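You operate a simulated robot arm through the tools that you are given. There is no shell and no other tool. Be economical: measure what you need, move in short steps, check, and stop when the job is done.

Carry out the task below with a simulated two-armed robot. There is one attempt and no reset: what you move stays moved.

TASK
On the top of the wrapped load, fold the rag in half.

The check looks at the end state, three seconds after you hand in, the way a careful person would. Anything else that was tipped, shoved, dropped, spilled or broken makes it a failure. Flat cloth is picked up by pressing the open fingertips on it (5 to 10 N) and closing them slowly along it; thin cloth reads only 2 to 8 mm in the jaws.

THE ROBOT
Two 7-joint arms with two-finger parallel grippers on one trunk, on a base that drives. Base frame: it is fixed to the floor where the robot stands at the start and does not move with it; the origin is under the middle of the robot, x ahead of it, y to its left, z up. Units: mm, rad, N and s.
The left shoulder is at the start at [70, 134, 701], the right one opposite. Places, roughly: top of the wrapped load [900, 200, 400]. Payload 1.57 kg a hand.
The TCP of each hand is the grasp point between the finger pads, 30 mm short of the fingertips. In the tool frame z runs along the fingers and y along their closing line. Largest opening 80 mm; finger width 17, thickness 12; the body of the gripper, 40 by 82 mm, starts 80 mm behind the TCP.
Orientation is told as [roll, pitch, yaw] about the base's x, y, z axes, in that order, counted from this pose: with the fingers straight down and closing along the base's y, the tool's x points along the base's -x, its y along +y and its z along -z.

THE INTERFACE
- The arms move only by the tool play_rows. It takes "left_deltas", "right_deltas" or both (then of equal length, played together; a hand with none holds still); each is a list that holds one entry, the list of rows, each a list of 7 numbers: the closure, from 0 (fully open) to 1 (shut), then the shift along the tool's x, y, z in cm, then the turn, a rotation vector about the tool's x, y, z in rad. In form: [[[fingers, x, y, z, rx, ry, rz], ...]]. A call has 1 to 12 rows; each row is the pose to reach, as a shift and turn from the pose commanded when the call began, along the tool's axes at that moment. Each row takes 0.2 s and may step no farther than 50 mm and 0.15 rad from the row before; otherwise, or with a gripper value out of range, the whole call is refused. A pose out of reach is approached as far as the arm can. The call stops where the force on the tool passes 40 N (or 10 N more than at its start, if that is more) or the arm is blocked; 0.2 s more then pass. Each finger travels about 153 mm/s and halts on what it meets, pressing with about 42 N; the grip force reading is that of the motor and also rises with nothing between the fingers. The clock runs only during rows and for 0.2 s after the last one: add rows that repeat a pose to give the fingers time. The reply holds the time, the measured pose of the TCP, the force on the tool along the base axes, the opening and the grip force, in the units named above and with some noise.
- Cameras (640 x 400 px; columns grow to the right, rows downward): "scene" is now at [127.5, -2.7, 908.8]; the picture's right is [-0.03, -1.00, 0.00], its down [-0.76, 0.03, -0.65] and it looks along [0.65, -0.02, -0.76] (base axes); focal length 282 px, centre (320, 200). "left" rides on the left gripper at [72, 7, -122] in its tool frame; the picture's right is [-0.09, 1.00, 0.00], its down [-0.84, -0.08, -0.54] and it looks along [-0.54, -0.05, 0.84] (tool axes); focal length 238 px, centre (320, 200). "right" rides on the right gripper at [72, -7, -122] in its tool frame; the picture's right is [0.09, 1.00, 0.00], its down [-0.84, 0.08, -0.54] and it looks along [-0.54, 0.05, 0.84] (tool axes); focal length 238 px, centre (320, 200). There is no depth. A picture from a camera that has moved, and an enlarged one, comes with that camera's place and axes in the base frame and with its lens.
- get_image(camera): a new picture of that camera. No time passes.
- move_column(by): slides the trunk up (or, below 0, down) by that many mm; the arms and the scene camera ride with it, the base frame stays. It gives what a move gives, with no picture.
- drive_base(legs): drives the robot by 1 to 6 legs, each [ahead, left, turn to the left] in mm, mm and rad, along the robot's own axes; the way and the turn of a leg run together, so that a leg with both is an arc; at most 1500 mm and 3.142 rad a leg. The arms and the cameras ride along, it lands a little off, and it stops where it bumps. It gives what a move gives.
- pan_tilt(pan, tilt): turns the head with the scene camera to pan (to the left, within 1.501 rad either way) and tilt (down, from -0.506 to 1.204), counted from straight ahead of the robot. It gives what a move gives.
- enlarge(camera, box): a new picture of the part [left, top, right, bottom] of that camera's present view, enlarged. No time passes.
- sign_off(): hands the job in; it is judged then, once.

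Go step by step. Nothing tells you exact positions but the pictures and the camera data: compare them with the known pose of the tool, close in by small moves and look again before you grip or let go. The budget is 120 turns and 92 pictures, counting those below and the enlarged ones. Unless the task says otherwise, let go and move clear before handing in, and close with one line.

The tools are called as name(argument=value, ...) on one line, values as JSON. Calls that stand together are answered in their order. play_rows: Moves the arms, as the interface text tells. Its arguments: {"type":"object","properties":{"left_deltas":{"type":"array"},"right_deltas":{"type":"array"}},"required":[]} The other tools are called the same way: move_column (by) slides the trunk up or down; drive_base (legs) drives the base; pan_tilt (pan, tilt) turns the head that bears the scene camera; get_image (camera) takes a picture; enlarge (camera, box) takes an enlarged picture of a part of a camera's view; sign_off () hands the job in.

At the start:

```text
time: 0.0
left_eef_pos: [509.1, 185.5, 568.0]
left_tool_rot: [-0.001, -0.001, -0.001]
left_force: [-0.2, 0.6, -0.4]
left_gripper_width: 80.0
left_finger_force: 0.0
right_eef_pos: [417.1, -143.8, 534.1]
right_tool_rot: [0.001, 0.0, 0.0]
right_force: [-0.4, 0.2, 0.2]
right_gripper_width: 79.9
right_finger_force: 0.1
trunk travel left (down, up): [-275.0, 665.0]
robot x, y, heading: [1.1, 1.2, -0.0]
head pan, tilt: [-0.033, 0.866]
```

scene: 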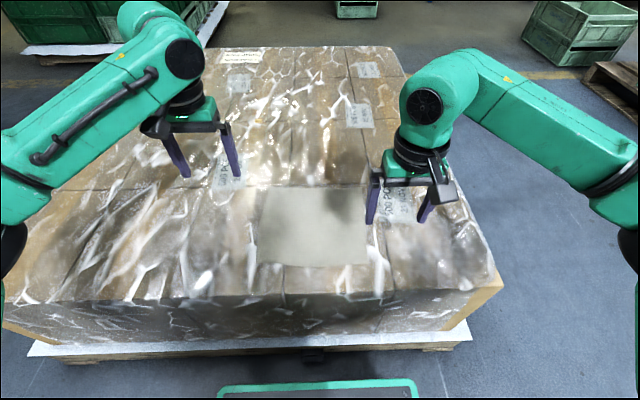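
right: 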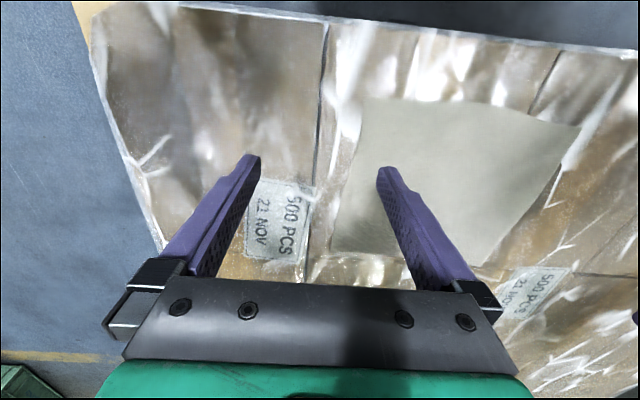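
left: 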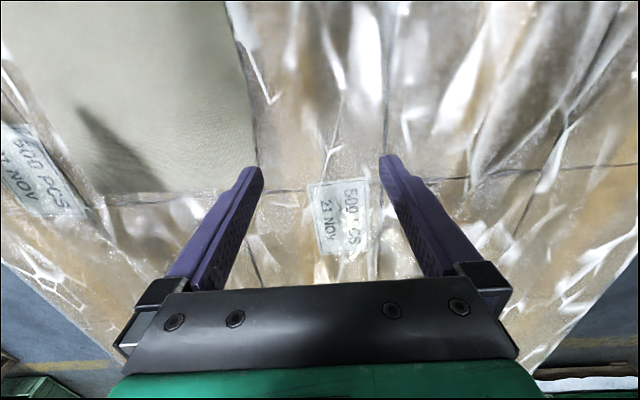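

The rag lies flat at about x 405–640, y -120 to 125, on top of the load. I plan to grip its two near corners and fold them over to the far edge. First I'll look down to see how much room the base has ahead.

pan_tilt(pan=0, tilt=1.1)

get_image(camera="scene")

```text
time: 0.8
left_eef_pos: [509.6, 185.2, 567.2]
left_tool_rot: [0.001, 0.0, 0.0]
left_force: [0.9, 0.2, 0.3]
left_gripper_width: 79.9
left_finger_force: 0.0
right_eef_pos: [416.9, -143.5, 534.0]
right_tool_rot: [0.0, -0.001, 0.0]
right_force: [0.4, 0.1, -0.9]
right_gripper_width: 79.8
right_finger_force: 0.1
trunk travel left (down, up): [-275.0, 665.0]
robot x, y, heading: [-0.4, 3.0, 0.004]
head pan, tilt: [0.0, 1.1]
```

```text
88 pictures are left
camera scene: at [113.4, -0.1, 892.3], right [0.0, -1.0, 0.0], down [-0.89, 0.0, -0.45], along [0.45, 0.0, -0.89], focal length 282 px, centre (320, 200)
```

scene: 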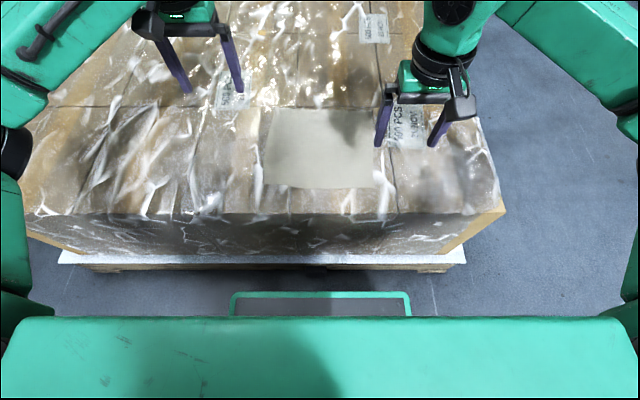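

There's about 50–70 mm between the bumper and the pallet. I'll drive 25 mm ahead and lower the trunk a little to gain reach for the far edge.

drive_base(legs=[[25, 0, 0]])

move_column(by=-50)

get_image(camera="scene")

get_image(camera="right")

```text
time: 1.6
left_eef_pos: [534.7, 184.3, 567.0]
left_tool_rot: [0.0, 0.001, 0.0]
left_force: [0.1, -0.4, -0.6]
left_gripper_width: 79.9
left_finger_force: 0.0
right_eef_pos: [442.3, -142.0, 533.5]
right_tool_rot: [0.0, 0.0, 0.002]
right_force: [0.8, 0.1, -0.1]
right_gripper_width: 79.7
right_finger_force: 0.1
trunk travel left (down, up): [-275.0, 665.0]
robot x, y, heading: [28.9, -2.2, -0.008]
head pan, tilt: [0.0, 1.1]
```

```text
time: 2.5
left_eef_pos: [534.3, 184.7, 517.0]
left_tool_rot: [0.001, 0.0, 0.0]
left_force: [0.2, -0.5, 0.6]
left_gripper_width: 79.8
left_finger_force: 0.0
right_eef_pos: [443.0, -142.7, 484.5]
right_tool_rot: [-0.001, -0.001, 0.0]
right_force: [0.1, -1.0, 0.0]
right_gripper_width: 80.1
right_finger_force: 0.1
trunk travel left (down, up): [-225.0, 715.0]
robot x, y, heading: [25.4, -2.3, 0.002]
head pan, tilt: [0.0, 1.1]
```

```text
87 pictures are left
camera scene: at [138.4, -0.1, 842.3], right [0.0, -1.0, 0.0], down [-0.89, 0.0, -0.45], along [0.45, 0.0, -0.89], focal length 282 px, centre (320, 200)
```

scene: 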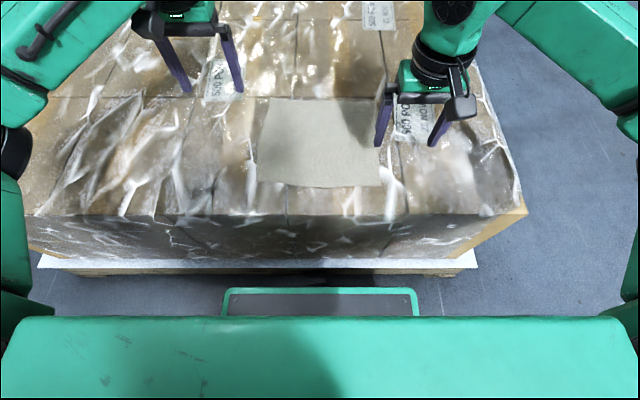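

```text
86 pictures are left
camera right: at [371.9, -150.6, 606.3], right [-0.09, 1.0, 0.0], down [0.84, 0.08, 0.54], along [0.54, 0.05, -0.84], focal length 238 px, centre (320, 200)
```

right: 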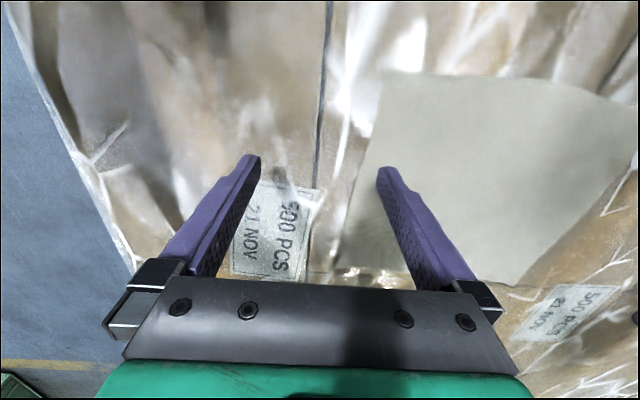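

The two views put the surface at about z 405–410, so the near corners are at about (384,-106) and (390,112), and the far ones at about (590,-112) and (602,106). I'll bring both hands above the near corners, half closed.

play_rows(left_deltas=[[[0.2, 2.2, -1.7, 0.9, 0, 0, 0], [0.4, 4.4, -3.4, 1.9, 0, 0, 0], [0.6, 6.6, -5.1, 2.8, 0, 0, 0], [0.625, 8.8, -6.8, 3.8, 0, 0, 0], [0.625, 11, -8.5, 4.7, 0, 0, 0], [0.625, 13.2, -10.3, 5.2, 0, 0, 0], [0.625, 13.2, -10.3, 5.2, 0, 0, 0]]], right_deltas=[[[0.2, 0.8, 1.1, 0.4, 0, 0, 0], [0.4, 1.6, 2.2, 0.8, 0, 0, 0], [0.6, 2.4, 3.3, 1.2, 0, 0, 0], [0.625, 3.2, 4.4, 1.6, 0, 0, 0], [0.625, 4, 5.5, 2, 0, 0, 0], [0.625, 4.7, 6.5, 2, 0, 0, 0], [0.625, 4.7, 6.5, 2, 0, 0, 0]]])

get_image(camera="right")

get_image(camera="left")

get_image(camera="scene")

```text
time: 4.1
left_eef_pos: [399.9, 78.9, 465.1]
left_tool_rot: [0.001, -0.001, 0.0]
left_force: [0.4, 0.0, -0.2]
left_gripper_width: 30.3
left_finger_force: 0.0
right_eef_pos: [395.3, -78.4, 463.3]
right_tool_rot: [0.001, 0.0, 0.001]
right_force: [0.6, -0.4, -0.1]
right_gripper_width: 30.1
right_finger_force: 0.1
trunk travel left (down, up): [-225.0, 715.0]
robot x, y, heading: [26.1, -0.8, 0.003]
head pan, tilt: [0.0, 1.1]
```

```text
85 pictures are left
camera right: at [324.8, -85.4, 585.3], right [-0.09, 1.0, 0.0], down [0.84, 0.08, 0.54], along [0.54, 0.05, -0.84], focal length 238 px, centre (320, 200)
```

right: 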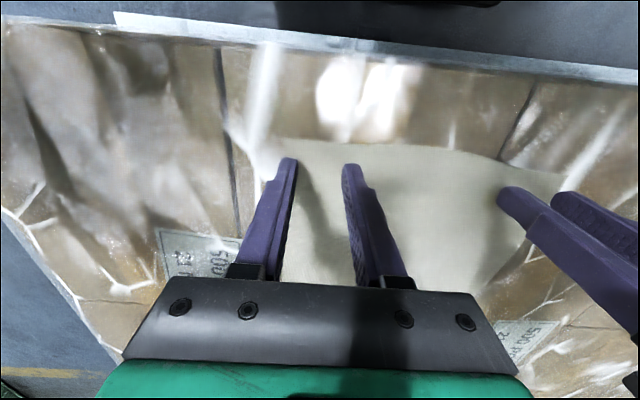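

```text
84 pictures are left
camera left: at [329.7, 86.7, 586.3], right [0.09, 1.0, 0.0], down [0.84, -0.08, 0.54], along [0.54, -0.05, -0.84], focal length 238 px, centre (320, 200)
```

left: 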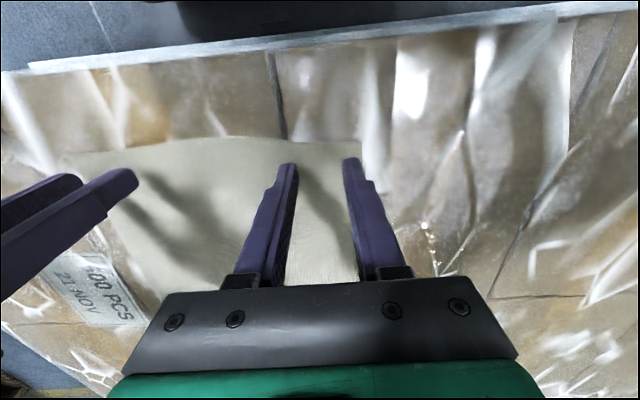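

```text
83 pictures are left
camera scene: at [138.6, -0.1, 842.3], right [0.0, -1.0, 0.0], down [-0.89, 0.0, -0.45], along [0.45, 0.0, -0.89], focal length 282 px, centre (320, 200)
```

scene: 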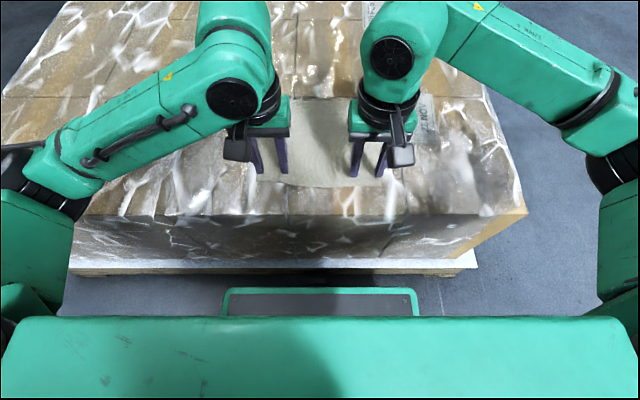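

Both hands straddle points just inside the near corners. I'll shift a few mm inward and descend towards contact.

play_rows(left_deltas=[[[0.625, -0.5, 0, 0.8, 0, 0, 0], [0.625, -0.5, 0, 1.6, 0, 0, 0], [0.625, -0.5, 0, 2.0, 0, 0, 0]]], right_deltas=[[[0.625, -0.3, 0, 0.8, 0, 0, 0], [0.625, -0.3, 0, 1.6, 0, 0, 0], [0.625, -0.3, 0, 2.0, 0, 0, 0]]])

get_image(camera="right")

get_image(camera="left")

```text
time: 4.8
left_eef_pos: [407.4, 80.6, 453.0]
left_tool_rot: [-0.002, -0.016, 0.002]
left_force: [0.0, 0.8, 16.9]
left_gripper_width: 30.3
left_finger_force: 0.1
right_eef_pos: [398.1, -78.5, 452.5]
right_tool_rot: [0.006, -0.014, -0.001]
right_force: [-2.6, -1.6, 21.8]
right_gripper_width: 30.7
right_finger_force: 0.0
trunk travel left (down, up): [-225.0, 715.0]
robot x, y, heading: [22.0, 0.2, -0.001]
head pan, tilt: [0.0, 1.1]
stopped in row 3 (right hand): the force on the tool passed its limit (the readings are from after the stop); the commanded pose is now the measured one
```

```text
82 pictures are left
camera right: at [326.2, -85.6, 573.9], right [-0.09, 1.0, 0.0], down [0.83, 0.07, 0.55], along [0.55, 0.05, -0.83], focal length 238 px, centre (320, 200)
```

right: 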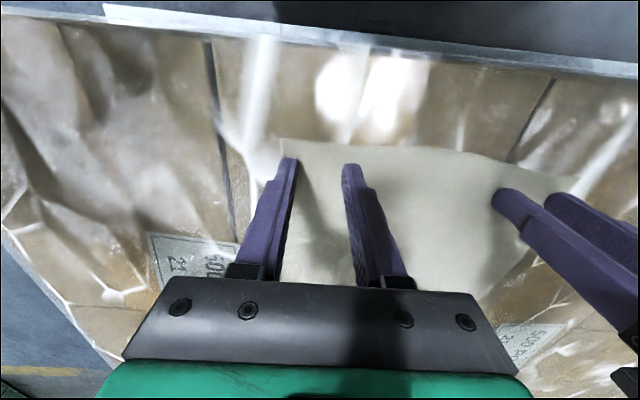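

```text
81 pictures are left
camera left: at [334.1, 87.4, 572.7], right [0.09, 1.0, 0.0], down [0.83, -0.07, 0.56], along [0.55, -0.05, -0.83], focal length 238 px, centre (320, 200)
```

left: 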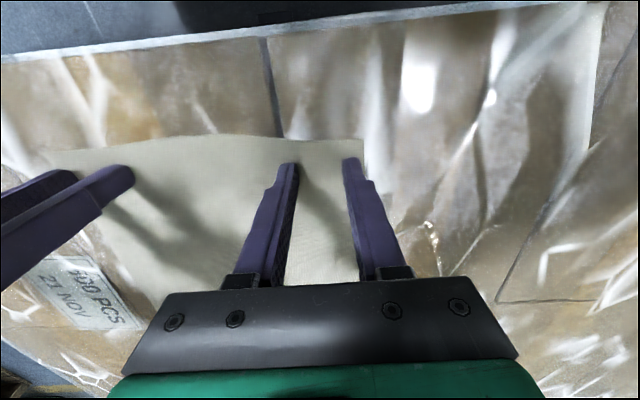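

Contact came at TCP z 452, so the surface is at about z 422, and both hands are pressing at about 20 N. I'll ease off to 5–10 N before closing.

play_rows(left_deltas=[[[0.625, 0, 0, -0.05, 0, 0, 0], [0.625, 0, 0, -0.05, 0, 0, 0]]], right_deltas=[[[0.625, 0, 0, -0.05, 0, 0, 0], [0.625, 0, 0, -0.05, 0, 0, 0]]])

```text
time: 5.5
left_eef_pos: [408.0, 80.4, 452.7]
left_tool_rot: [-0.002, -0.013, 0.002]
left_force: [4.1, -0.6, 20.5]
left_gripper_width: 29.7
left_finger_force: 0.1
right_eef_pos: [397.9, -76.9, 453.9]
right_tool_rot: [0.004, -0.015, -0.001]
right_force: [0.2, -1.7, 33.8]
right_gripper_width: 29.8
right_finger_force: 0.4
trunk travel left (down, up): [-225.0, 715.0]
robot x, y, heading: [24.5, -2.2, -0.003]
head pan, tilt: [0.0, 1.1]
```

Force is still too high, so I'll lift a bit more.

play_rows(left_deltas=[[[0.625, 0, 0, -0.1, 0, 0, 0], [0.625, 0, 0, -0.1, 0, 0, 0]]], right_deltas=[[[0.625, 0, 0, -0.2, 0, 0, 0], [0.625, 0, 0, -0.2, 0, 0, 0]]])

```text
time: 6.0
left_eef_pos: [406.8, 81.0, 453.0]
left_tool_rot: [-0.002, -0.011, 0.003]
left_force: [3.8, -0.2, 24.0]
left_gripper_width: 29.6
left_finger_force: 0.0
right_eef_pos: [398.4, -78.7, 451.4]
right_tool_rot: [0.003, -0.012, -0.001]
right_force: [0.8, -0.2, 22.1]
right_gripper_width: 30.1
right_finger_force: 0.0
trunk travel left (down, up): [-225.0, 715.0]
robot x, y, heading: [30.1, -1.5, 0.001]
head pan, tilt: [0.0, 1.1]
```

play_rows(left_deltas=[[[0.625, 0, 0, -0.2, 0, 0, 0], [0.625, 0, 0, -0.2, 0, 0, 0]]], right_deltas=[[[0.625, 0, 0, -0.2, 0, 0, 0], [0.625, 0, 0, -0.2, 0, 0, 0]]])

```text
time: 6.7
left_eef_pos: [408.4, 80.2, 453.3]
left_tool_rot: [0.001, -0.006, 0.002]
left_force: [0.8, 1.3, 21.0]
left_gripper_width: 30.2
left_finger_force: 0.1
right_eef_pos: [398.4, -78.0, 453.9]
right_tool_rot: [0.003, -0.007, -0.002]
right_force: [0.7, 0.7, 1.1]
right_gripper_width: 29.9
right_finger_force: 0.1
trunk travel left (down, up): [-225.0, 715.0]
robot x, y, heading: [23.5, -0.1, 0.003]
head pan, tilt: [0.0, 1.1]
```

play_rows(left_deltas=[[[0.625, 0, 0, -0.13, 0, 0, 0], [0.625, 0, 0, -0.13, 0, 0, 0]]], right_deltas=[[[0.625, 0, 0, 0.07, 0, 0, 0], [0.625, 0, 0, 0.07, 0, 0, 0]]])

```text
time: 7.2
left_eef_pos: [408.0, 80.0, 452.9]
left_tool_rot: [-0.001, -0.004, 0.0]
left_force: [0.5, -0.8, 0.7]
left_gripper_width: 30.1
left_finger_force: 0.1
right_eef_pos: [400.4, -77.4, 453.5]
right_tool_rot: [0.004, -0.008, -0.002]
right_force: [-0.9, -0.5, 5.8]
right_gripper_width: 30.0
right_finger_force: 0.0
trunk travel left (down, up): [-225.0, 715.0]
robot x, y, heading: [25.5, 3.9, -0.002]
head pan, tilt: [0.0, 1.1]
```

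Both are near the right press. I'll add a touch and close slowly.

play_rows(left_deltas=[[[0.625, 0, 0, 0.06, 0, 0, 0], [0.66, 0, 0, 0.06, 0, 0, 0], [0.7, 0, 0, 0.06, 0, 0, 0], [0.74, 0, 0, 0.06, 0, 0, 0], [0.78, 0, 0, 0.06, 0, 0, 0], [0.82, 0, 0, 0.06, 0, 0, 0], [0.86, 0, 0, 0.06, 0, 0, 0], [0.9, 0, 0, 0.06, 0, 0, 0], [0.94, 0, 0, 0.06, 0, 0, 0], [0.97, 0, 0, 0.06, 0, 0, 0], [1, 0, 0, 0.06, 0, 0, 0], [1, 0, 0, 0.06, 0, 0, 0]]], right_deltas=[[[0.625, 0, 0, 0.02, 0, 0, 0], [0.66, 0, 0, 0.02, 0, 0, 0], [0.7, 0, 0, 0.02, 0, 0, 0], [0.74, 0, 0, 0.02, 0, 0, 0], [0.78, 0, 0, 0.02, 0, 0, 0], [0.82, 0, 0, 0.02, 0, 0, 0], [0.86, 0, 0, 0.02, 0, 0, 0], [0.9, 0, 0, 0.02, 0, 0, 0], [0.94, 0, 0, 0.02, 0, 0, 0], [0.97, 0, 0, 0.02, 0, 0, 0], [1, 0, 0, 0.02, 0, 0, 0], [1, 0, 0, 0.02, 0, 0, 0]]])

get_image(camera="right")

get_image(camera="left")

```text
time: 9.8
left_eef_pos: [408.1, 79.6, 453.0]
left_tool_rot: [-0.002, -0.007, 0.001]
left_force: [-0.2, 0.4, 0.4]
left_gripper_width: 0.1
left_finger_force: 21.7
right_eef_pos: [399.4, -77.4, 453.0]
right_tool_rot: [0.003, -0.008, -0.002]
right_force: [-0.8, -0.2, 6.9]
right_gripper_width: 1.9
right_finger_force: 23.6
trunk travel left (down, up): [-225.0, 715.0]
robot x, y, heading: [29.3, -2.5, -0.004]
head pan, tilt: [0.0, 1.1]
```

```text
80 pictures are left
camera right: at [328.3, -85.3, 574.3], right [-0.09, 1.0, 0.0], down [0.83, 0.07, 0.55], along [0.55, 0.05, -0.84], focal length 238 px, centre (320, 200)
```

right: 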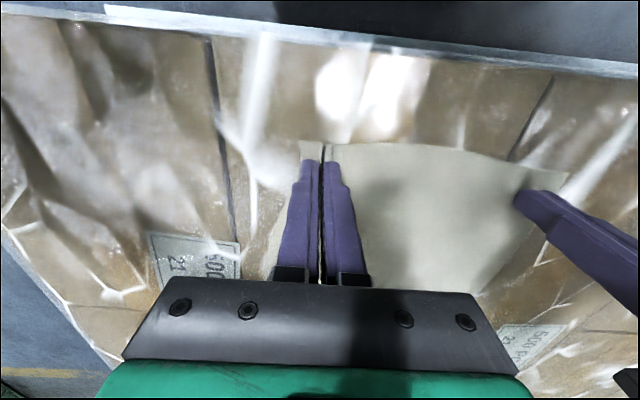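

```text
79 pictures are left
camera left: at [335.7, 87.3, 573.9], right [0.09, 1.0, 0.0], down [0.83, -0.08, 0.55], along [0.55, -0.05, -0.84], focal length 238 px, centre (320, 200)
```

left: 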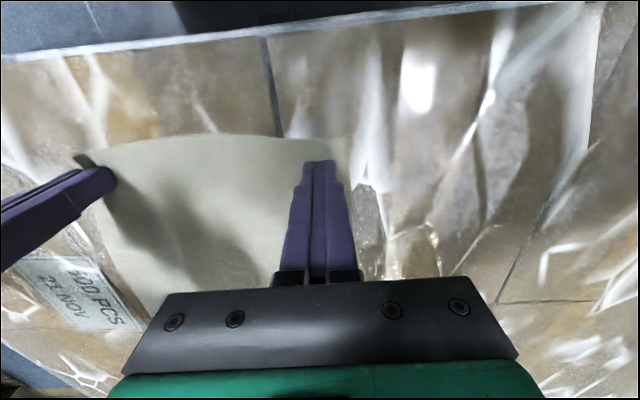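

The right hand caught the cloth (1.9 mm); the left slid over it. I'll reopen the left and press a little more.

play_rows(left_deltas=[[[0.8, 0, 0, -0.3, 0, 0, 0], [0.625, 0, 0, -0.3, 0, 0, 0], [0.6, 0, 0.3, -0.3, 0, 0, 0], [0.6, 0, 0.3, 0.05, 0, 0, 0], [0.6, 0, 0.3, 0.08, 0, 0, 0], [0.6, 0, 0.3, 0.08, 0, 0, 0]]])

```text
time: 11.2
left_eef_pos: [408.6, 84.2, 451.7]
left_tool_rot: [-0.001, -0.006, 0.003]
left_force: [0.6, -0.1, 4.4]
left_gripper_width: 32.0
left_finger_force: 0.0
right_eef_pos: [399.4, -76.8, 452.7]
right_tool_rot: [0.004, -0.01, -0.001]
right_force: [0.7, -0.5, 5.7]
right_gripper_width: 1.2
right_finger_force: 23.3
trunk travel left (down, up): [-225.0, 715.0]
robot x, y, heading: [23.1, 1.9, 0.001]
head pan, tilt: [0.0, 1.1]
```

play_rows(left_deltas=[[[0.6, 0, 0, 0.05, 0, 0, 0], [0.64, 0, 0, 0.05, 0, 0, 0], [0.68, 0, 0, 0.05, 0, 0, 0], [0.72, 0, 0, 0.05, 0, 0, 0], [0.76, 0, 0, 0.05, 0, 0, 0], [0.8, 0, 0, 0.06, 0, 0, 0], [0.84, 0, 0, 0.06, 0, 0, 0], [0.88, 0, 0, 0.06, 0, 0, 0], [0.92, 0, 0, 0.06, 0, 0, 0], [0.96, 0, 0, 0.06, 0, 0, 0], [1, 0, 0, 0.06, 0, 0, 0], [1, 0, 0, 0.06, 0, 0, 0]]])

get_image(camera="left")

```text
time: 13.8
left_eef_pos: [407.9, 82.7, 452.7]
left_tool_rot: [-0.002, -0.011, 0.0]
left_force: [-0.1, -15.2, 17.7]
left_gripper_width: 1.9
left_finger_force: 24.0
right_eef_pos: [399.0, -77.0, 453.2]
right_tool_rot: [0.005, -0.008, -0.001]
right_force: [0.9, 10.1, -0.5]
right_gripper_width: 1.8
right_finger_force: 23.6
trunk travel left (down, up): [-225.0, 715.0]
robot x, y, heading: [25.5, 1.8, -0.007]
head pan, tilt: [0.0, 1.1]
```

```text
78 pictures are left
camera left: at [335.4, 89.5, 573.1], right [0.09, 1.0, 0.0], down [0.83, -0.08, 0.55], along [0.55, -0.05, -0.84], focal length 238 px, centre (320, 200)
```

left: 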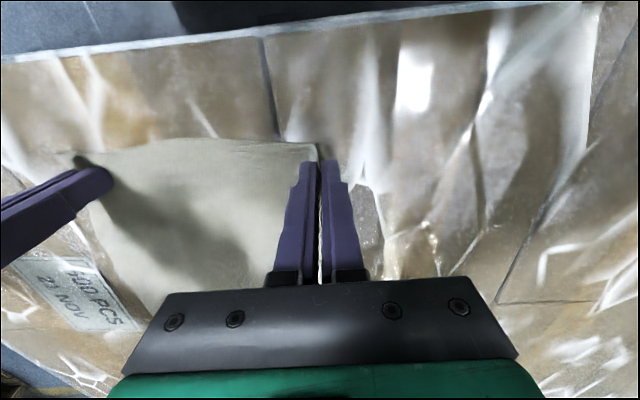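

Both hands now hold the near edge. But folding away from the robot would leave the gripped edge curled back, because the arms can't tilt that way at full reach. Folding the far edge towards me lets the fingers tilt forward and lay the edge flat. I'll release gently and switch to the far corners.

play_rows(left_deltas=[[[0.96, 0, 0, -0.08, 0, 0, 0], [0.92, 0, 0, -0.08, 0, 0, 0], [0.87, 0, 0, -0.08, 0, 0, 0], [0.82, 0, 0, -0.08, 0, 0, 0], [0.77, 0, 0, -0.08, 0, 0, 0], [0.72, 0, 0, -0.08, 0, 0, 0], [0.66, 0, 0, -0.08, 0, 0, 0], [0.6, 0, 0, -0.08, 0, 0, 0], [0.6, 0, 0, -1.5, 0, 0, 0], [0.6, 0, 0, -4, 0, 0, 0], [0.6, 0, 0, -6, 0, 0, 0]]], right_deltas=[[[0.96, 0, 0, 0, 0, 0, 0], [0.92, 0, 0, 0, 0, 0, 0], [0.87, 0, 0, 0, 0, 0, 0], [0.82, 0, 0, 0, 0, 0, 0], [0.77, 0, 0, 0, 0, 0, 0], [0.72, 0, 0, 0, 0, 0, 0], [0.66, 0, 0, 0, 0, 0, 0], [0.6, 0, 0, 0, 0, 0, 0], [0.6, 0, 0, -1.5, 0, 0, 0], [0.6, 0, 0, -4, 0, 0, 0], [0.6, 0, 0, -6, 0, 0, 0]]])

get_image(camera="right")

get_image(camera="left")

```text
time: 16.2
left_eef_pos: [408.9, 83.5, 511.1]
left_tool_rot: [-0.002, -0.006, 0.003]
left_force: [-0.7, 1.0, -0.9]
left_gripper_width: 32.0
left_finger_force: 0.1
right_eef_pos: [400.1, -79.2, 511.9]
right_tool_rot: [0.004, -0.008, -0.001]
right_force: [1.0, -0.2, -0.2]
right_gripper_width: 31.8
right_finger_force: 0.1
trunk travel left (down, up): [-225.0, 715.0]
robot x, y, heading: [23.1, -1.8, -0.003]
head pan, tilt: [0.0, 1.1]
```

```text
77 pictures are left
camera right: at [328.4, -86.1, 633.9], right [-0.09, 1.0, 0.0], down [0.83, 0.07, 0.55], along [0.55, 0.05, -0.84], focal length 238 px, centre (320, 200)
```

right: 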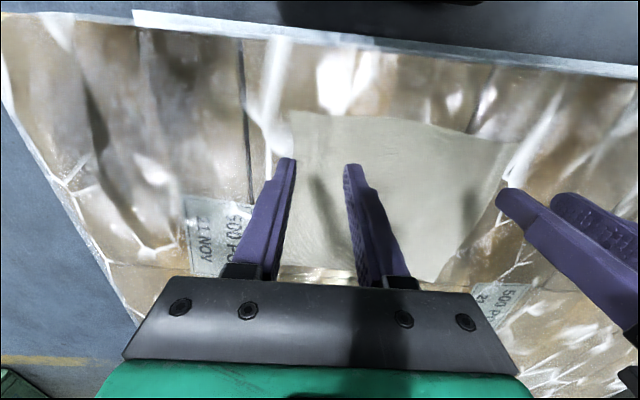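

```text
76 pictures are left
camera left: at [336.2, 90.1, 632.3], right [0.09, 1.0, 0.0], down [0.83, -0.08, 0.55], along [0.54, -0.05, -0.84], focal length 238 px, centre (320, 200)
```

left: 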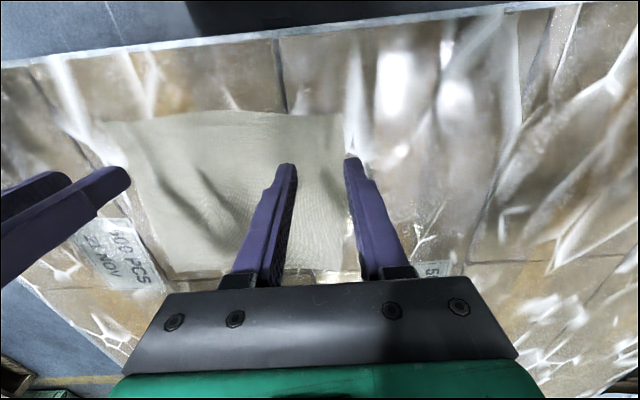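

The cloth lies flat again. I'll move both hands above the far corners and look.

play_rows(left_deltas=[[[0.6, -3.2, 0, 0, 0, 0, 0], [0.6, -6.4, 0, 0, 0, 0, 0], [0.6, -9.6, 0, 0, 0, 0, 0], [0.6, -12.8, 0, 1, 0, 0, 0], [0.6, -16, 0, 2.5, 0, 0, 0], [0.6, -16, 0, 3.5, 0, 0, 0], [0.6, -16, 0, 3.5, 0, 0, 0]]], right_deltas=[[[0.6, -3.2, 0, 0, 0, 0, 0], [0.6, -6.4, 0, 0, 0, 0, 0], [0.6, -9.6, 0, 0, 0, 0, 0], [0.6, -12.8, 0, 1, 0, 0, 0], [0.6, -16, -0.5, 2.5, 0, 0, 0], [0.6, -16, -0.5, 3.5, 0, 0, 0], [0.6, -16, -0.5, 3.5, 0, 0, 0]]])

get_image(camera="right")

get_image(camera="left")

get_image(camera="scene")

```text
time: 17.9
left_eef_pos: [569.7, 83.7, 477.6]
left_tool_rot: [-0.001, -0.005, 0.0]
left_force: [-0.7, 0.5, -0.6]
left_gripper_width: 31.9
left_finger_force: 0.0
right_eef_pos: [559.2, -83.4, 478.5]
right_tool_rot: [0.003, -0.009, -0.002]
right_force: [0.1, 0.2, 0.2]
right_gripper_width: 31.9
right_finger_force: 0.0
trunk travel left (down, up): [-225.0, 715.0]
robot x, y, heading: [23.7, -0.8, 0.003]
head pan, tilt: [0.0, 1.1]
```

```text
75 pictures are left
camera right: at [488.4, -91.2, 600.4], right [-0.09, 1.0, 0.0], down [0.83, 0.07, 0.55], along [0.55, 0.05, -0.84], focal length 238 px, centre (320, 200)
```

right: 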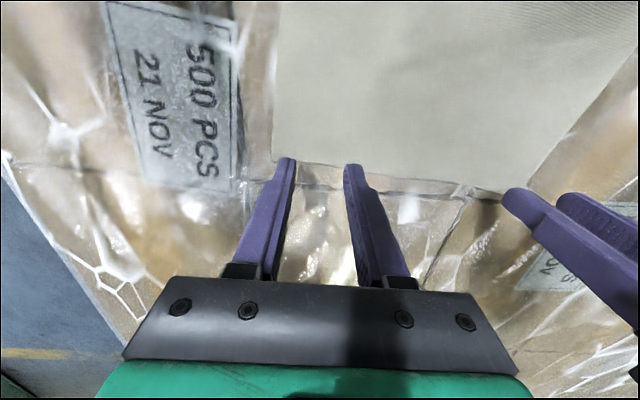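

```text
74 pictures are left
camera left: at [496.2, 91.0, 597.9], right [0.09, 1.0, 0.0], down [0.83, -0.08, 0.55], along [0.54, -0.05, -0.84], focal length 238 px, centre (320, 200)
```

left: 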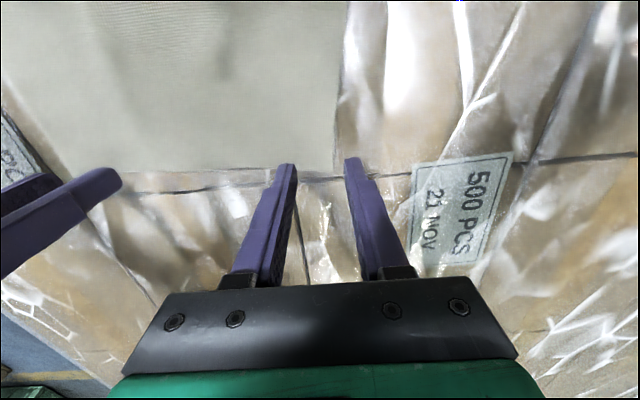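

```text
73 pictures are left
camera scene: at [138.6, -0.1, 842.3], right [0.0, -1.0, 0.0], down [-0.89, 0.0, -0.45], along [0.45, 0.0, -0.89], focal length 282 px, centre (320, 200)
```

scene: 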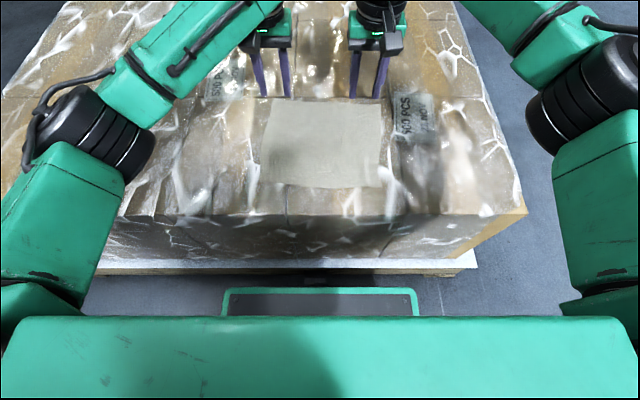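

The far corners are at about (581,95) and (571,-123). I'll centre the hands about 30 mm inside them and lower to just above contact.

play_rows(left_deltas=[[[0.6, 0.2, -1.0, 0.7, 0, 0, 0], [0.6, 0.2, -1.9, 1.5, 0, 0, 0], [0.6, 0.2, -1.9, 2.0, 0, 0, 0], [0.6, 0.2, -1.9, 2.2, 0, 0, 0]]], right_deltas=[[[0.6, 0, -0.5, 0.7, 0, 0, 0], [0.6, 0, -0.9, 1.5, 0, 0, 0], [0.6, 0, -0.9, 2.0, 0, 0, 0], [0.6, 0, -0.9, 2.3, 0, 0, 0]]])

get_image(camera="right")

get_image(camera="left")

```text
time: 18.9
left_eef_pos: [567.7, 65.6, 455.2]
left_tool_rot: [-0.001, -0.005, 0.0]
left_force: [-0.8, -0.1, 0.1]
left_gripper_width: 32.2
left_finger_force: 0.0
right_eef_pos: [559.1, -92.6, 455.4]
right_tool_rot: [0.002, -0.008, -0.001]
right_force: [-0.5, -1.1, -0.5]
right_gripper_width: 32.0
right_finger_force: 0.1
trunk travel left (down, up): [-225.0, 715.0]
robot x, y, heading: [26.7, 0.9, 0.005]
head pan, tilt: [0.0, 1.1]
```

```text
72 pictures are left
camera right: at [488.4, -99.7, 577.2], right [-0.09, 1.0, 0.0], down [0.83, 0.07, 0.55], along [0.55, 0.05, -0.84], focal length 238 px, centre (320, 200)
```

right: 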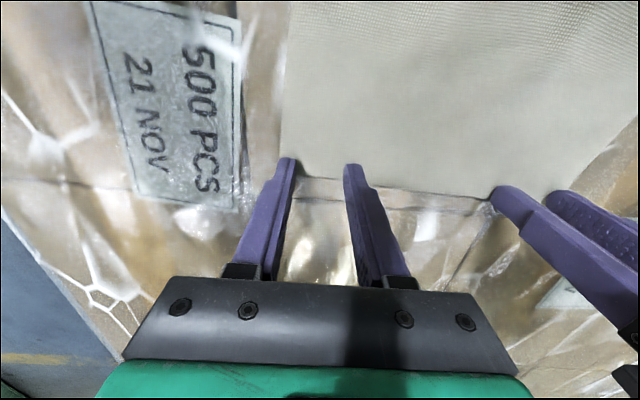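

```text
71 pictures are left
camera left: at [494.4, 71.8, 576.2], right [0.09, 1.0, 0.0], down [0.83, -0.08, 0.55], along [0.54, -0.05, -0.84], focal length 238 px, centre (320, 200)
```

left: 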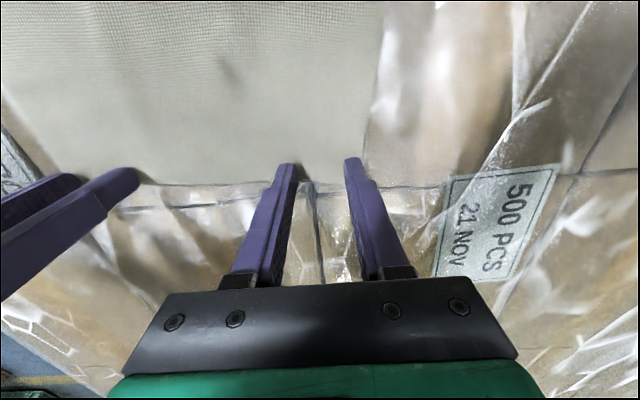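

The cloth edge is only just beyond the fingers, so I'll shift 5 mm inward and lower to contact.

play_rows(left_deltas=[[[0.6, 0.3, 0.3, 0, 0, 0, 0], [0.6, 0.5, 0.3, 0.1, 0, 0, 0], [0.6, 0.5, 0.3, 0.18, 0, 0, 0], [0.6, 0.5, 0.3, 0.18, 0, 0, 0]]], right_deltas=[[[0.6, 0.3, 0, 0, 0, 0, 0], [0.6, 0.5, 0, 0.1, 0, 0, 0], [0.6, 0.5, 0, 0.18, 0, 0, 0], [0.6, 0.5, 0, 0.18, 0, 0, 0]]])

```text
time: 19.9
left_eef_pos: [561.3, 67.9, 453.4]
left_tool_rot: [-0.003, -0.004, 0.002]
left_force: [-1.1, -0.5, 0.7]
left_gripper_width: 31.8
left_finger_force: 0.0
right_eef_pos: [555.2, -91.8, 453.8]
right_tool_rot: [0.003, -0.009, -0.002]
right_force: [0.0, -0.6, 0.4]
right_gripper_width: 32.0
right_finger_force: 0.1
trunk travel left (down, up): [-225.0, 715.0]
robot x, y, heading: [22.2, 1.2, -0.002]
head pan, tilt: [0.0, 1.1]
```

play_rows(left_deltas=[[[0.6, 0, 0, 0.08, 0, 0, 0], [0.6, 0, 0, 0.14, 0, 0, 0], [0.6, 0, 0, 0.14, 0, 0, 0]]], right_deltas=[[[0.6, 0, 0, 0.08, 0, 0, 0], [0.6, 0, 0, 0.14, 0, 0, 0], [0.6, 0, 0, 0.14, 0, 0, 0]]])

```text
time: 20.6
left_eef_pos: [561.3, 68.5, 452.5]
left_tool_rot: [-0.003, -0.008, 0.001]
left_force: [0.0, 0.7, 1.2]
left_gripper_width: 32.1
left_finger_force: 0.0
right_eef_pos: [554.8, -92.1, 453.9]
right_tool_rot: [0.006, -0.01, -0.002]
right_force: [-0.3, 0.4, 2.9]
right_gripper_width: 32.0
right_finger_force: 0.1
trunk travel left (down, up): [-225.0, 715.0]
robot x, y, heading: [24.3, -0.5, -0.003]
head pan, tilt: [0.0, 1.1]
```

Contact is starting, so I'll press a little further.

play_rows(left_deltas=[[[0.6, 0, 0, 0.05, 0, 0, 0], [0.6, 0, 0, 0.1, 0, 0, 0], [0.6, 0, 0, 0.1, 0, 0, 0]]], right_deltas=[[[0.6, 0, 0, 0.04, 0, 0, 0], [0.6, 0, 0, 0.08, 0, 0, 0], [0.6, 0, 0, 0.08, 0, 0, 0]]])

```text
time: 21.4
left_eef_pos: [561.1, 67.9, 453.4]
left_tool_rot: [-0.001, -0.01, 0.001]
left_force: [1.5, 1.0, 7.3]
left_gripper_width: 32.0
left_finger_force: 0.1
right_eef_pos: [553.7, -91.4, 452.4]
right_tool_rot: [0.005, -0.01, -0.003]
right_force: [0.6, -0.2, 5.7]
right_gripper_width: 32.0
right_finger_force: 0.1
trunk travel left (down, up): [-225.0, 715.0]
robot x, y, heading: [25.8, -2.1, 0.0]
head pan, tilt: [0.0, 1.1]
```

play_rows(left_deltas=[[[0.6, 0, 0, 0.03, 0, 0, 0], [0.64, 0, 0, 0.03, 0, 0, 0], [0.68, 0, 0, 0.03, 0, 0, 0], [0.72, 0, 0, 0.03, 0, 0, 0], [0.76, 0, 0, 0.04, 0, 0, 0], [0.8, 0, 0, 0.04, 0, 0, 0], [0.84, 0, 0, 0.04, 0, 0, 0], [0.88, 0, 0, 0.04, 0, 0, 0], [0.92, 0, 0, 0.04, 0, 0, 0], [0.96, 0, 0, 0.04, 0, 0, 0], [1, 0, 0, 0.04, 0, 0, 0], [1, 0, 0, 0.04, 0, 0, 0]]], right_deltas=[[[0.6, 0, 0, 0.03, 0, 0, 0], [0.64, 0, 0, 0.04, 0, 0, 0], [0.68, 0, 0, 0.04, 0, 0, 0], [0.72, 0, 0, 0.04, 0, 0, 0], [0.76, 0, 0, 0.05, 0, 0, 0], [0.8, 0, 0, 0.05, 0, 0, 0], [0.84, 0, 0, 0.05, 0, 0, 0], [0.88, 0, 0, 0.05, 0, 0, 0], [0.92, 0, 0, 0.05, 0, 0, 0], [0.96, 0, 0, 0.05, 0, 0, 0], [1, 0, 0, 0.05, 0, 0, 0], [1, 0, 0, 0.05, 0, 0, 0]]])

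get_image(camera="right")

get_image(camera="left")

```text
time: 24.1
left_eef_pos: [559.8, 66.4, 451.7]
left_tool_rot: [-0.003, -0.01, 0.001]
left_force: [-0.7, 1.0, 11.3]
left_gripper_width: 2.0
left_finger_force: 23.1
right_eef_pos: [554.0, -92.7, 451.2]
right_tool_rot: [0.004, -0.01, -0.002]
right_force: [0.0, -0.4, 8.4]
right_gripper_width: 0.0
right_finger_force: 20.9
trunk travel left (down, up): [-225.0, 715.0]
robot x, y, heading: [27.9, 0.6, -0.002]
head pan, tilt: [0.0, 1.1]
```

```text
70 pictures are left
camera right: at [482.0, -99.9, 574.2], right [-0.09, 1.0, 0.0], down [0.83, 0.07, 0.55], along [0.55, 0.05, -0.83], focal length 238 px, centre (320, 200)
```

right: 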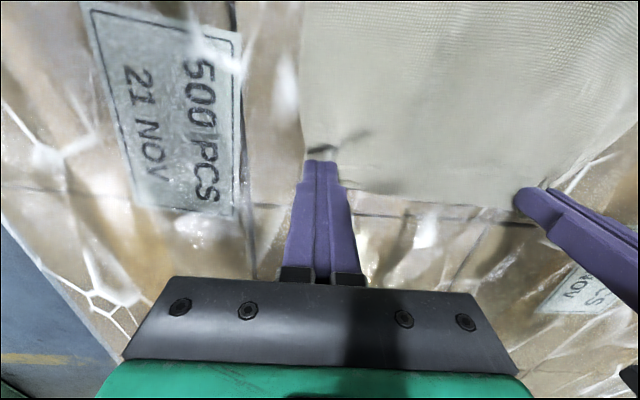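

```text
69 pictures are left
camera left: at [487.9, 74.6, 573.1], right [0.09, 1.0, 0.0], down [0.83, -0.08, 0.55], along [0.55, -0.05, -0.84], focal length 238 px, centre (320, 200)
```

left: 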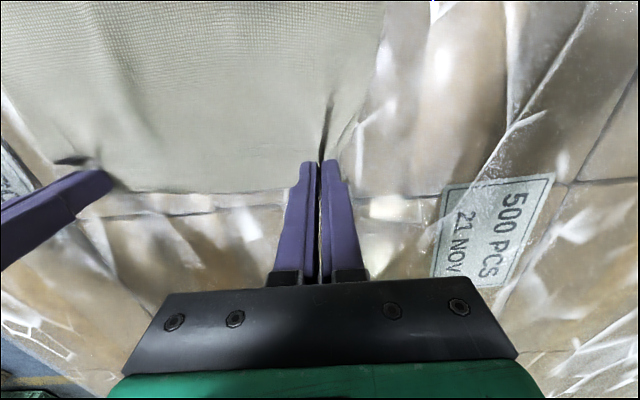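

The left hand holds the cloth and the right slipped. I'll lift and reopen the right hand and look.

play_rows(right_deltas=[[[0.9, 0, 0, -0.1, 0, 0, 0], [0.75, 0, 0, -0.3, 0, 0, 0], [0.6, 0, 0, -0.8, 0, 0, 0], [0.6, 0, 0, -2.0, 0, 0, 0], [0.6, 0, 0, -2.0, 0, 0, 0]]])

get_image(camera="right")

```text
time: 25.2
left_eef_pos: [560.5, 67.7, 453.1]
left_tool_rot: [-0.002, -0.008, 0.0]
left_force: [-1.0, 1.6, 17.6]
left_gripper_width: 1.6
left_finger_force: 23.1
right_eef_pos: [554.1, -91.7, 472.6]
right_tool_rot: [0.006, -0.013, -0.001]
right_force: [-0.6, -0.1, -0.4]
right_gripper_width: 32.2
right_finger_force: 0.0
trunk travel left (down, up): [-225.0, 715.0]
robot x, y, heading: [24.4, 1.0, -0.003]
head pan, tilt: [0.0, 1.1]
```

```text
68 pictures are left
camera right: at [482.1, -100.3, 594.2], right [-0.09, 1.0, 0.0], down [0.83, 0.07, 0.55], along [0.55, 0.05, -0.83], focal length 238 px, centre (320, 200)
```

right: 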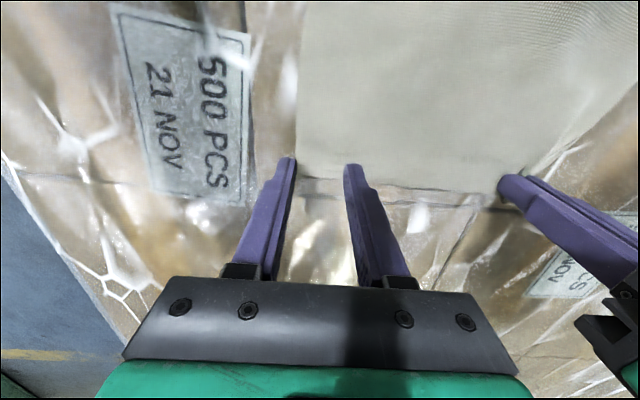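

The right corner is now at y≈-111, so I'll move the right hand 12 mm inward and press again.

play_rows(right_deltas=[[[0.6, 0.1, 0.6, 0, 0, 0, 0], [0.6, 0.1, 1.2, 0.6, 0, 0, 0], [0.6, 0.1, 1.2, 1.4, 0, 0, 0], [0.6, 0.1, 1.2, 1.8, 0, 0, 0], [0.6, 0.1, 1.2, 1.95, 0, 0, 0], [0.6, 0.1, 1.2, 2.0, 0, 0, 0], [0.6, 0.1, 1.2, 2.0, 0, 0, 0]]])

```text
time: 26.9
left_eef_pos: [560.6, 67.8, 452.9]
left_tool_rot: [-0.001, -0.009, 0.002]
left_force: [-0.9, 0.8, 16.8]
left_gripper_width: 1.6
left_finger_force: 23.6
right_eef_pos: [552.2, -79.6, 452.3]
right_tool_rot: [0.006, -0.009, -0.002]
right_force: [0.1, 0.6, 1.5]
right_gripper_width: 31.9
right_finger_force: 0.1
trunk travel left (down, up): [-225.0, 715.0]
robot x, y, heading: [26.1, -0.4, -0.002]
head pan, tilt: [0.0, 1.1]
```

play_rows(right_deltas=[[[0.6, 0, 0, 0.07, 0, 0, 0], [0.6, 0, 0, 0.12, 0, 0, 0], [0.6, 0, 0, 0.12, 0, 0, 0]]])

```text
time: 27.6
left_eef_pos: [560.3, 67.6, 451.7]
left_tool_rot: [-0.001, -0.008, 0.002]
left_force: [1.7, 0.8, 10.1]
left_gripper_width: 2.0
left_finger_force: 23.8
right_eef_pos: [553.8, -79.1, 452.3]
right_tool_rot: [0.006, -0.013, -0.002]
right_force: [-2.7, -0.7, 12.6]
right_gripper_width: 32.3
right_finger_force: 0.7
trunk travel left (down, up): [-225.0, 715.0]
robot x, y, heading: [25.1, 2.3, -0.001]
head pan, tilt: [0.0, 1.1]
```

play_rows(right_deltas=[[[0.6, 0, 0, -0.02, 0, 0, 0], [0.64, 0, 0, -0.02, 0, 0, 0], [0.68, 0, 0, -0.02, 0, 0, 0], [0.72, 0, 0, -0.02, 0, 0, 0], [0.76, 0, 0, -0.01, 0, 0, 0], [0.8, 0, 0, 0, 0, 0, 0], [0.84, 0, 0, 0, 0, 0, 0], [0.88, 0, 0, 0, 0, 0, 0], [0.92, 0, 0, 0, 0, 0, 0], [0.96, 0, 0, 0, 0, 0, 0], [1, 0, 0, 0, 0, 0, 0], [1, 0, 0, 0, 0, 0, 0]]])

get_image(camera="right")

get_image(camera="scene")

```text
time: 30.2
left_eef_pos: [560.5, 67.6, 453.0]
left_tool_rot: [-0.003, -0.01, 0.0]
left_force: [-0.3, -4.1, 1.5]
left_gripper_width: 1.6
left_finger_force: 23.4
right_eef_pos: [553.4, -80.6, 452.7]
right_tool_rot: [0.004, -0.013, -0.001]
right_force: [0.0, 1.0, 24.5]
right_gripper_width: 1.6
right_finger_force: 23.3
trunk travel left (down, up): [-225.0, 715.0]
robot x, y, heading: [25.2, -1.3, -0.0]
head pan, tilt: [0.0, 1.1]
```

```text
67 pictures are left
camera right: at [480.8, -87.5, 573.9], right [-0.09, 1.0, 0.0], down [0.83, 0.07, 0.55], along [0.55, 0.05, -0.83], focal length 238 px, centre (320, 200)
```

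right: 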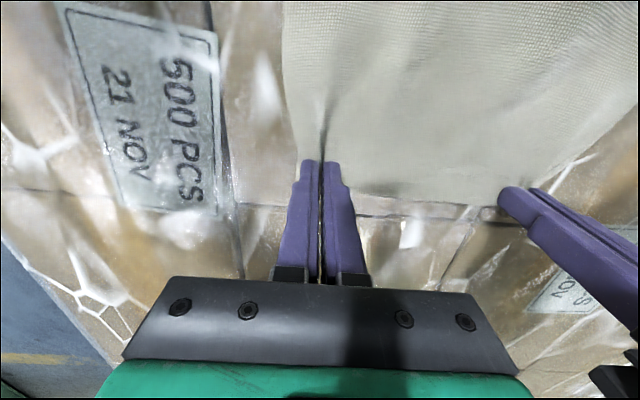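

```text
66 pictures are left
camera scene: at [135.8, 0.1, 842.8], right [0.0, -1.0, 0.0], down [-0.89, 0.0, -0.46], along [0.46, 0.0, -0.89], focal length 282 px, centre (320, 200)
```

scene: 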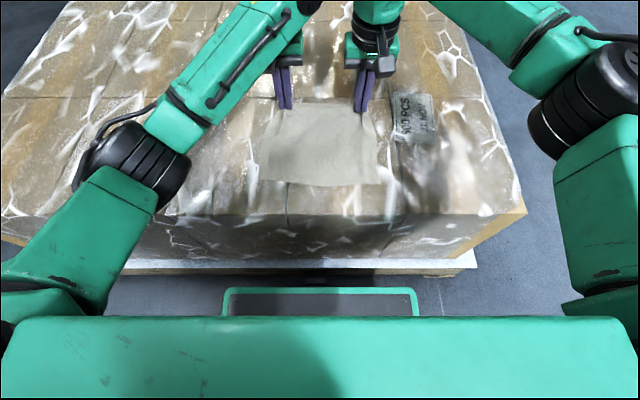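

Both hands hold the far edge (about 1.6 mm each). Now I'll lift in an arc towards me, tilting the fingers forward, and stop two-thirds of the way to look.

play_rows(left_deltas=[[[1, 0.66, 0, -2.27, 0, -0.09, 0], [1, 2.05, 0, -4.3, 0, -0.18, 0], [1, 4.05, 0, -5.89, 0, -0.27, 0], [1, 6.52, 0, -6.9, 0, -0.36, 0], [1, 9.2, 0, -7.2, 0, -0.45, 0], [1, 11.88, 0, -6.78, 0, -0.54, 0], [1, 14.32, 0, -5.66, 0, -0.63, 0], [1, 14.32, 0, -5.66, 0, -0.63, 0]]], right_deltas=[[[1, 0.66, 0, -2.27, 0, -0.09, 0], [1, 2.05, 0, -4.3, 0, -0.18, 0], [1, 4.05, 0, -5.89, 0, -0.27, 0], [1, 6.52, 0, -6.9, 0, -0.36, 0], [1, 9.2, 0, -7.2, 0, -0.45, 0], [1, 11.88, 0, -6.78, 0, -0.54, 0], [1, 14.32, 0, -5.66, 0, -0.63, 0], [1, 14.32, 0, -5.66, 0, -0.63, 0]]])

get_image(camera="scene")

get_image(camera="right")

get_image(camera="left")

```text
time: 32.0
left_eef_pos: [431.7, 60.7, 502.7]
left_tool_rot: [0.0, -0.635, 0.003]
left_force: [-0.2, 0.7, -0.5]
left_gripper_width: 2.0
left_finger_force: 23.1
left hand out of reach, approached as far as the arm can: row 7, 8
right_eef_pos: [410.9, -81.2, 505.4]
right_tool_rot: [0.006, -0.638, -0.007]
right_force: [-0.4, 0.4, 1.4]
right_gripper_width: 1.6
right_finger_force: 23.2
trunk travel left (down, up): [-225.0, 715.0]
robot x, y, heading: [25.7, -2.1, 0.003]
head pan, tilt: [0.0, 1.1]
```

```text
65 pictures are left
camera scene: at [138.6, -0.2, 842.3], right [0.0, -1.0, 0.0], down [-0.89, 0.0, -0.45], along [0.45, 0.0, -0.89], focal length 282 px, centre (320, 200)
```

scene: 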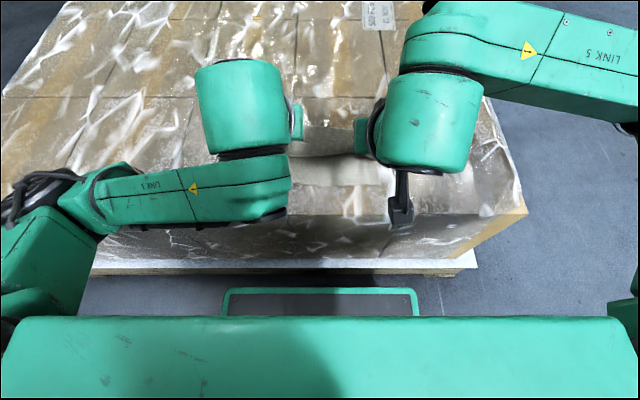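

```text
64 pictures are left
camera right: at [281.7, -87.6, 560.4], right [-0.07, 1.0, -0.05], down [0.35, 0.07, 0.93], along [0.93, 0.05, -0.35], focal length 238 px, centre (320, 200)
```

right: 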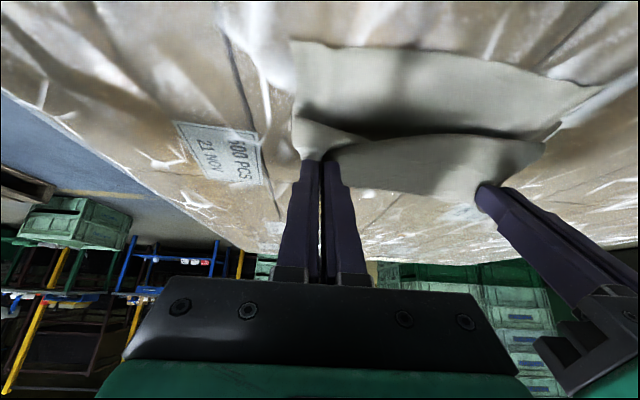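

```text
63 pictures are left
camera left: at [302.1, 67.3, 557.2], right [0.07, 1.0, 0.05], down [0.35, -0.08, 0.93], along [0.93, -0.05, -0.36], focal length 238 px, centre (320, 200)
```

left: 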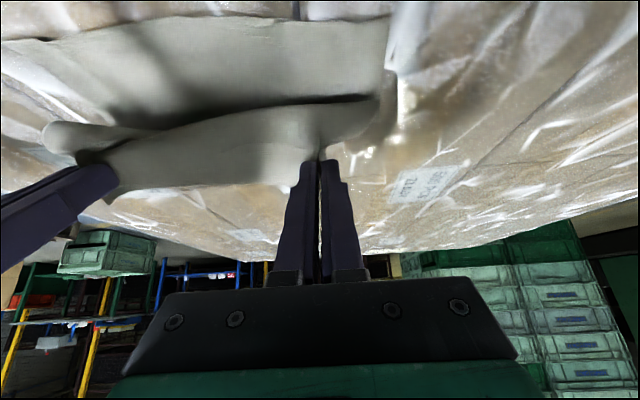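

The fold is forming well. The left arm is running out of room close to the trunk, and I want more tilt. I'll move the hands ahead and back the base up by the same amount, a few times, to get arm room while keeping the cloth in place.

play_rows(left_deltas=[[[1, -1.6, 0, 1.2, 0, 0, 0], [1, -3.2, 0, 2.4, 0, 0, 0], [1, -4.83, 0, 3.56, 0, 0, 0], [1, -4.83, 0, 3.56, 0, 0, 0]]], right_deltas=[[[1, -1.6, 0, 1.2, 0, 0, 0], [1, -3.2, 0, 2.4, 0, 0, 0], [1, -4.83, 0, 3.56, 0, 0, 0], [1, -4.83, 0, 3.56, 0, 0, 0]]])

drive_base(legs=[[-60, 0, 0]])

```text
time: 33.0
left_eef_pos: [492.6, 60.0, 504.2]
left_tool_rot: [-0.002, -0.636, 0.003]
left_force: [0.8, 0.4, -1.0]
left_gripper_width: 1.8
left_finger_force: 23.5
right_eef_pos: [470.2, -79.3, 505.6]
right_tool_rot: [0.004, -0.636, -0.004]
right_force: [-0.2, 0.3, -0.4]
right_gripper_width: 1.7
right_finger_force: 23.3
trunk travel left (down, up): [-225.0, 715.0]
robot x, y, heading: [24.8, 3.3, 0.0]
head pan, tilt: [0.0, 1.1]
```

```text
time: 34.0
left_eef_pos: [431.3, 60.3, 504.4]
left_tool_rot: [-0.002, -0.635, 0.003]
left_force: [0.5, -0.5, 0.2]
left_gripper_width: 1.7
left_finger_force: 23.8
right_eef_pos: [410.6, -79.0, 505.0]
right_tool_rot: [0.006, -0.637, -0.004]
right_force: [0.0, 0.0, 0.2]
right_gripper_width: 1.8
right_finger_force: 23.6
trunk travel left (down, up): [-225.0, 715.0]
robot x, y, heading: [-34.9, 1.8, 0.001]
head pan, tilt: [0.0, 1.1]
```

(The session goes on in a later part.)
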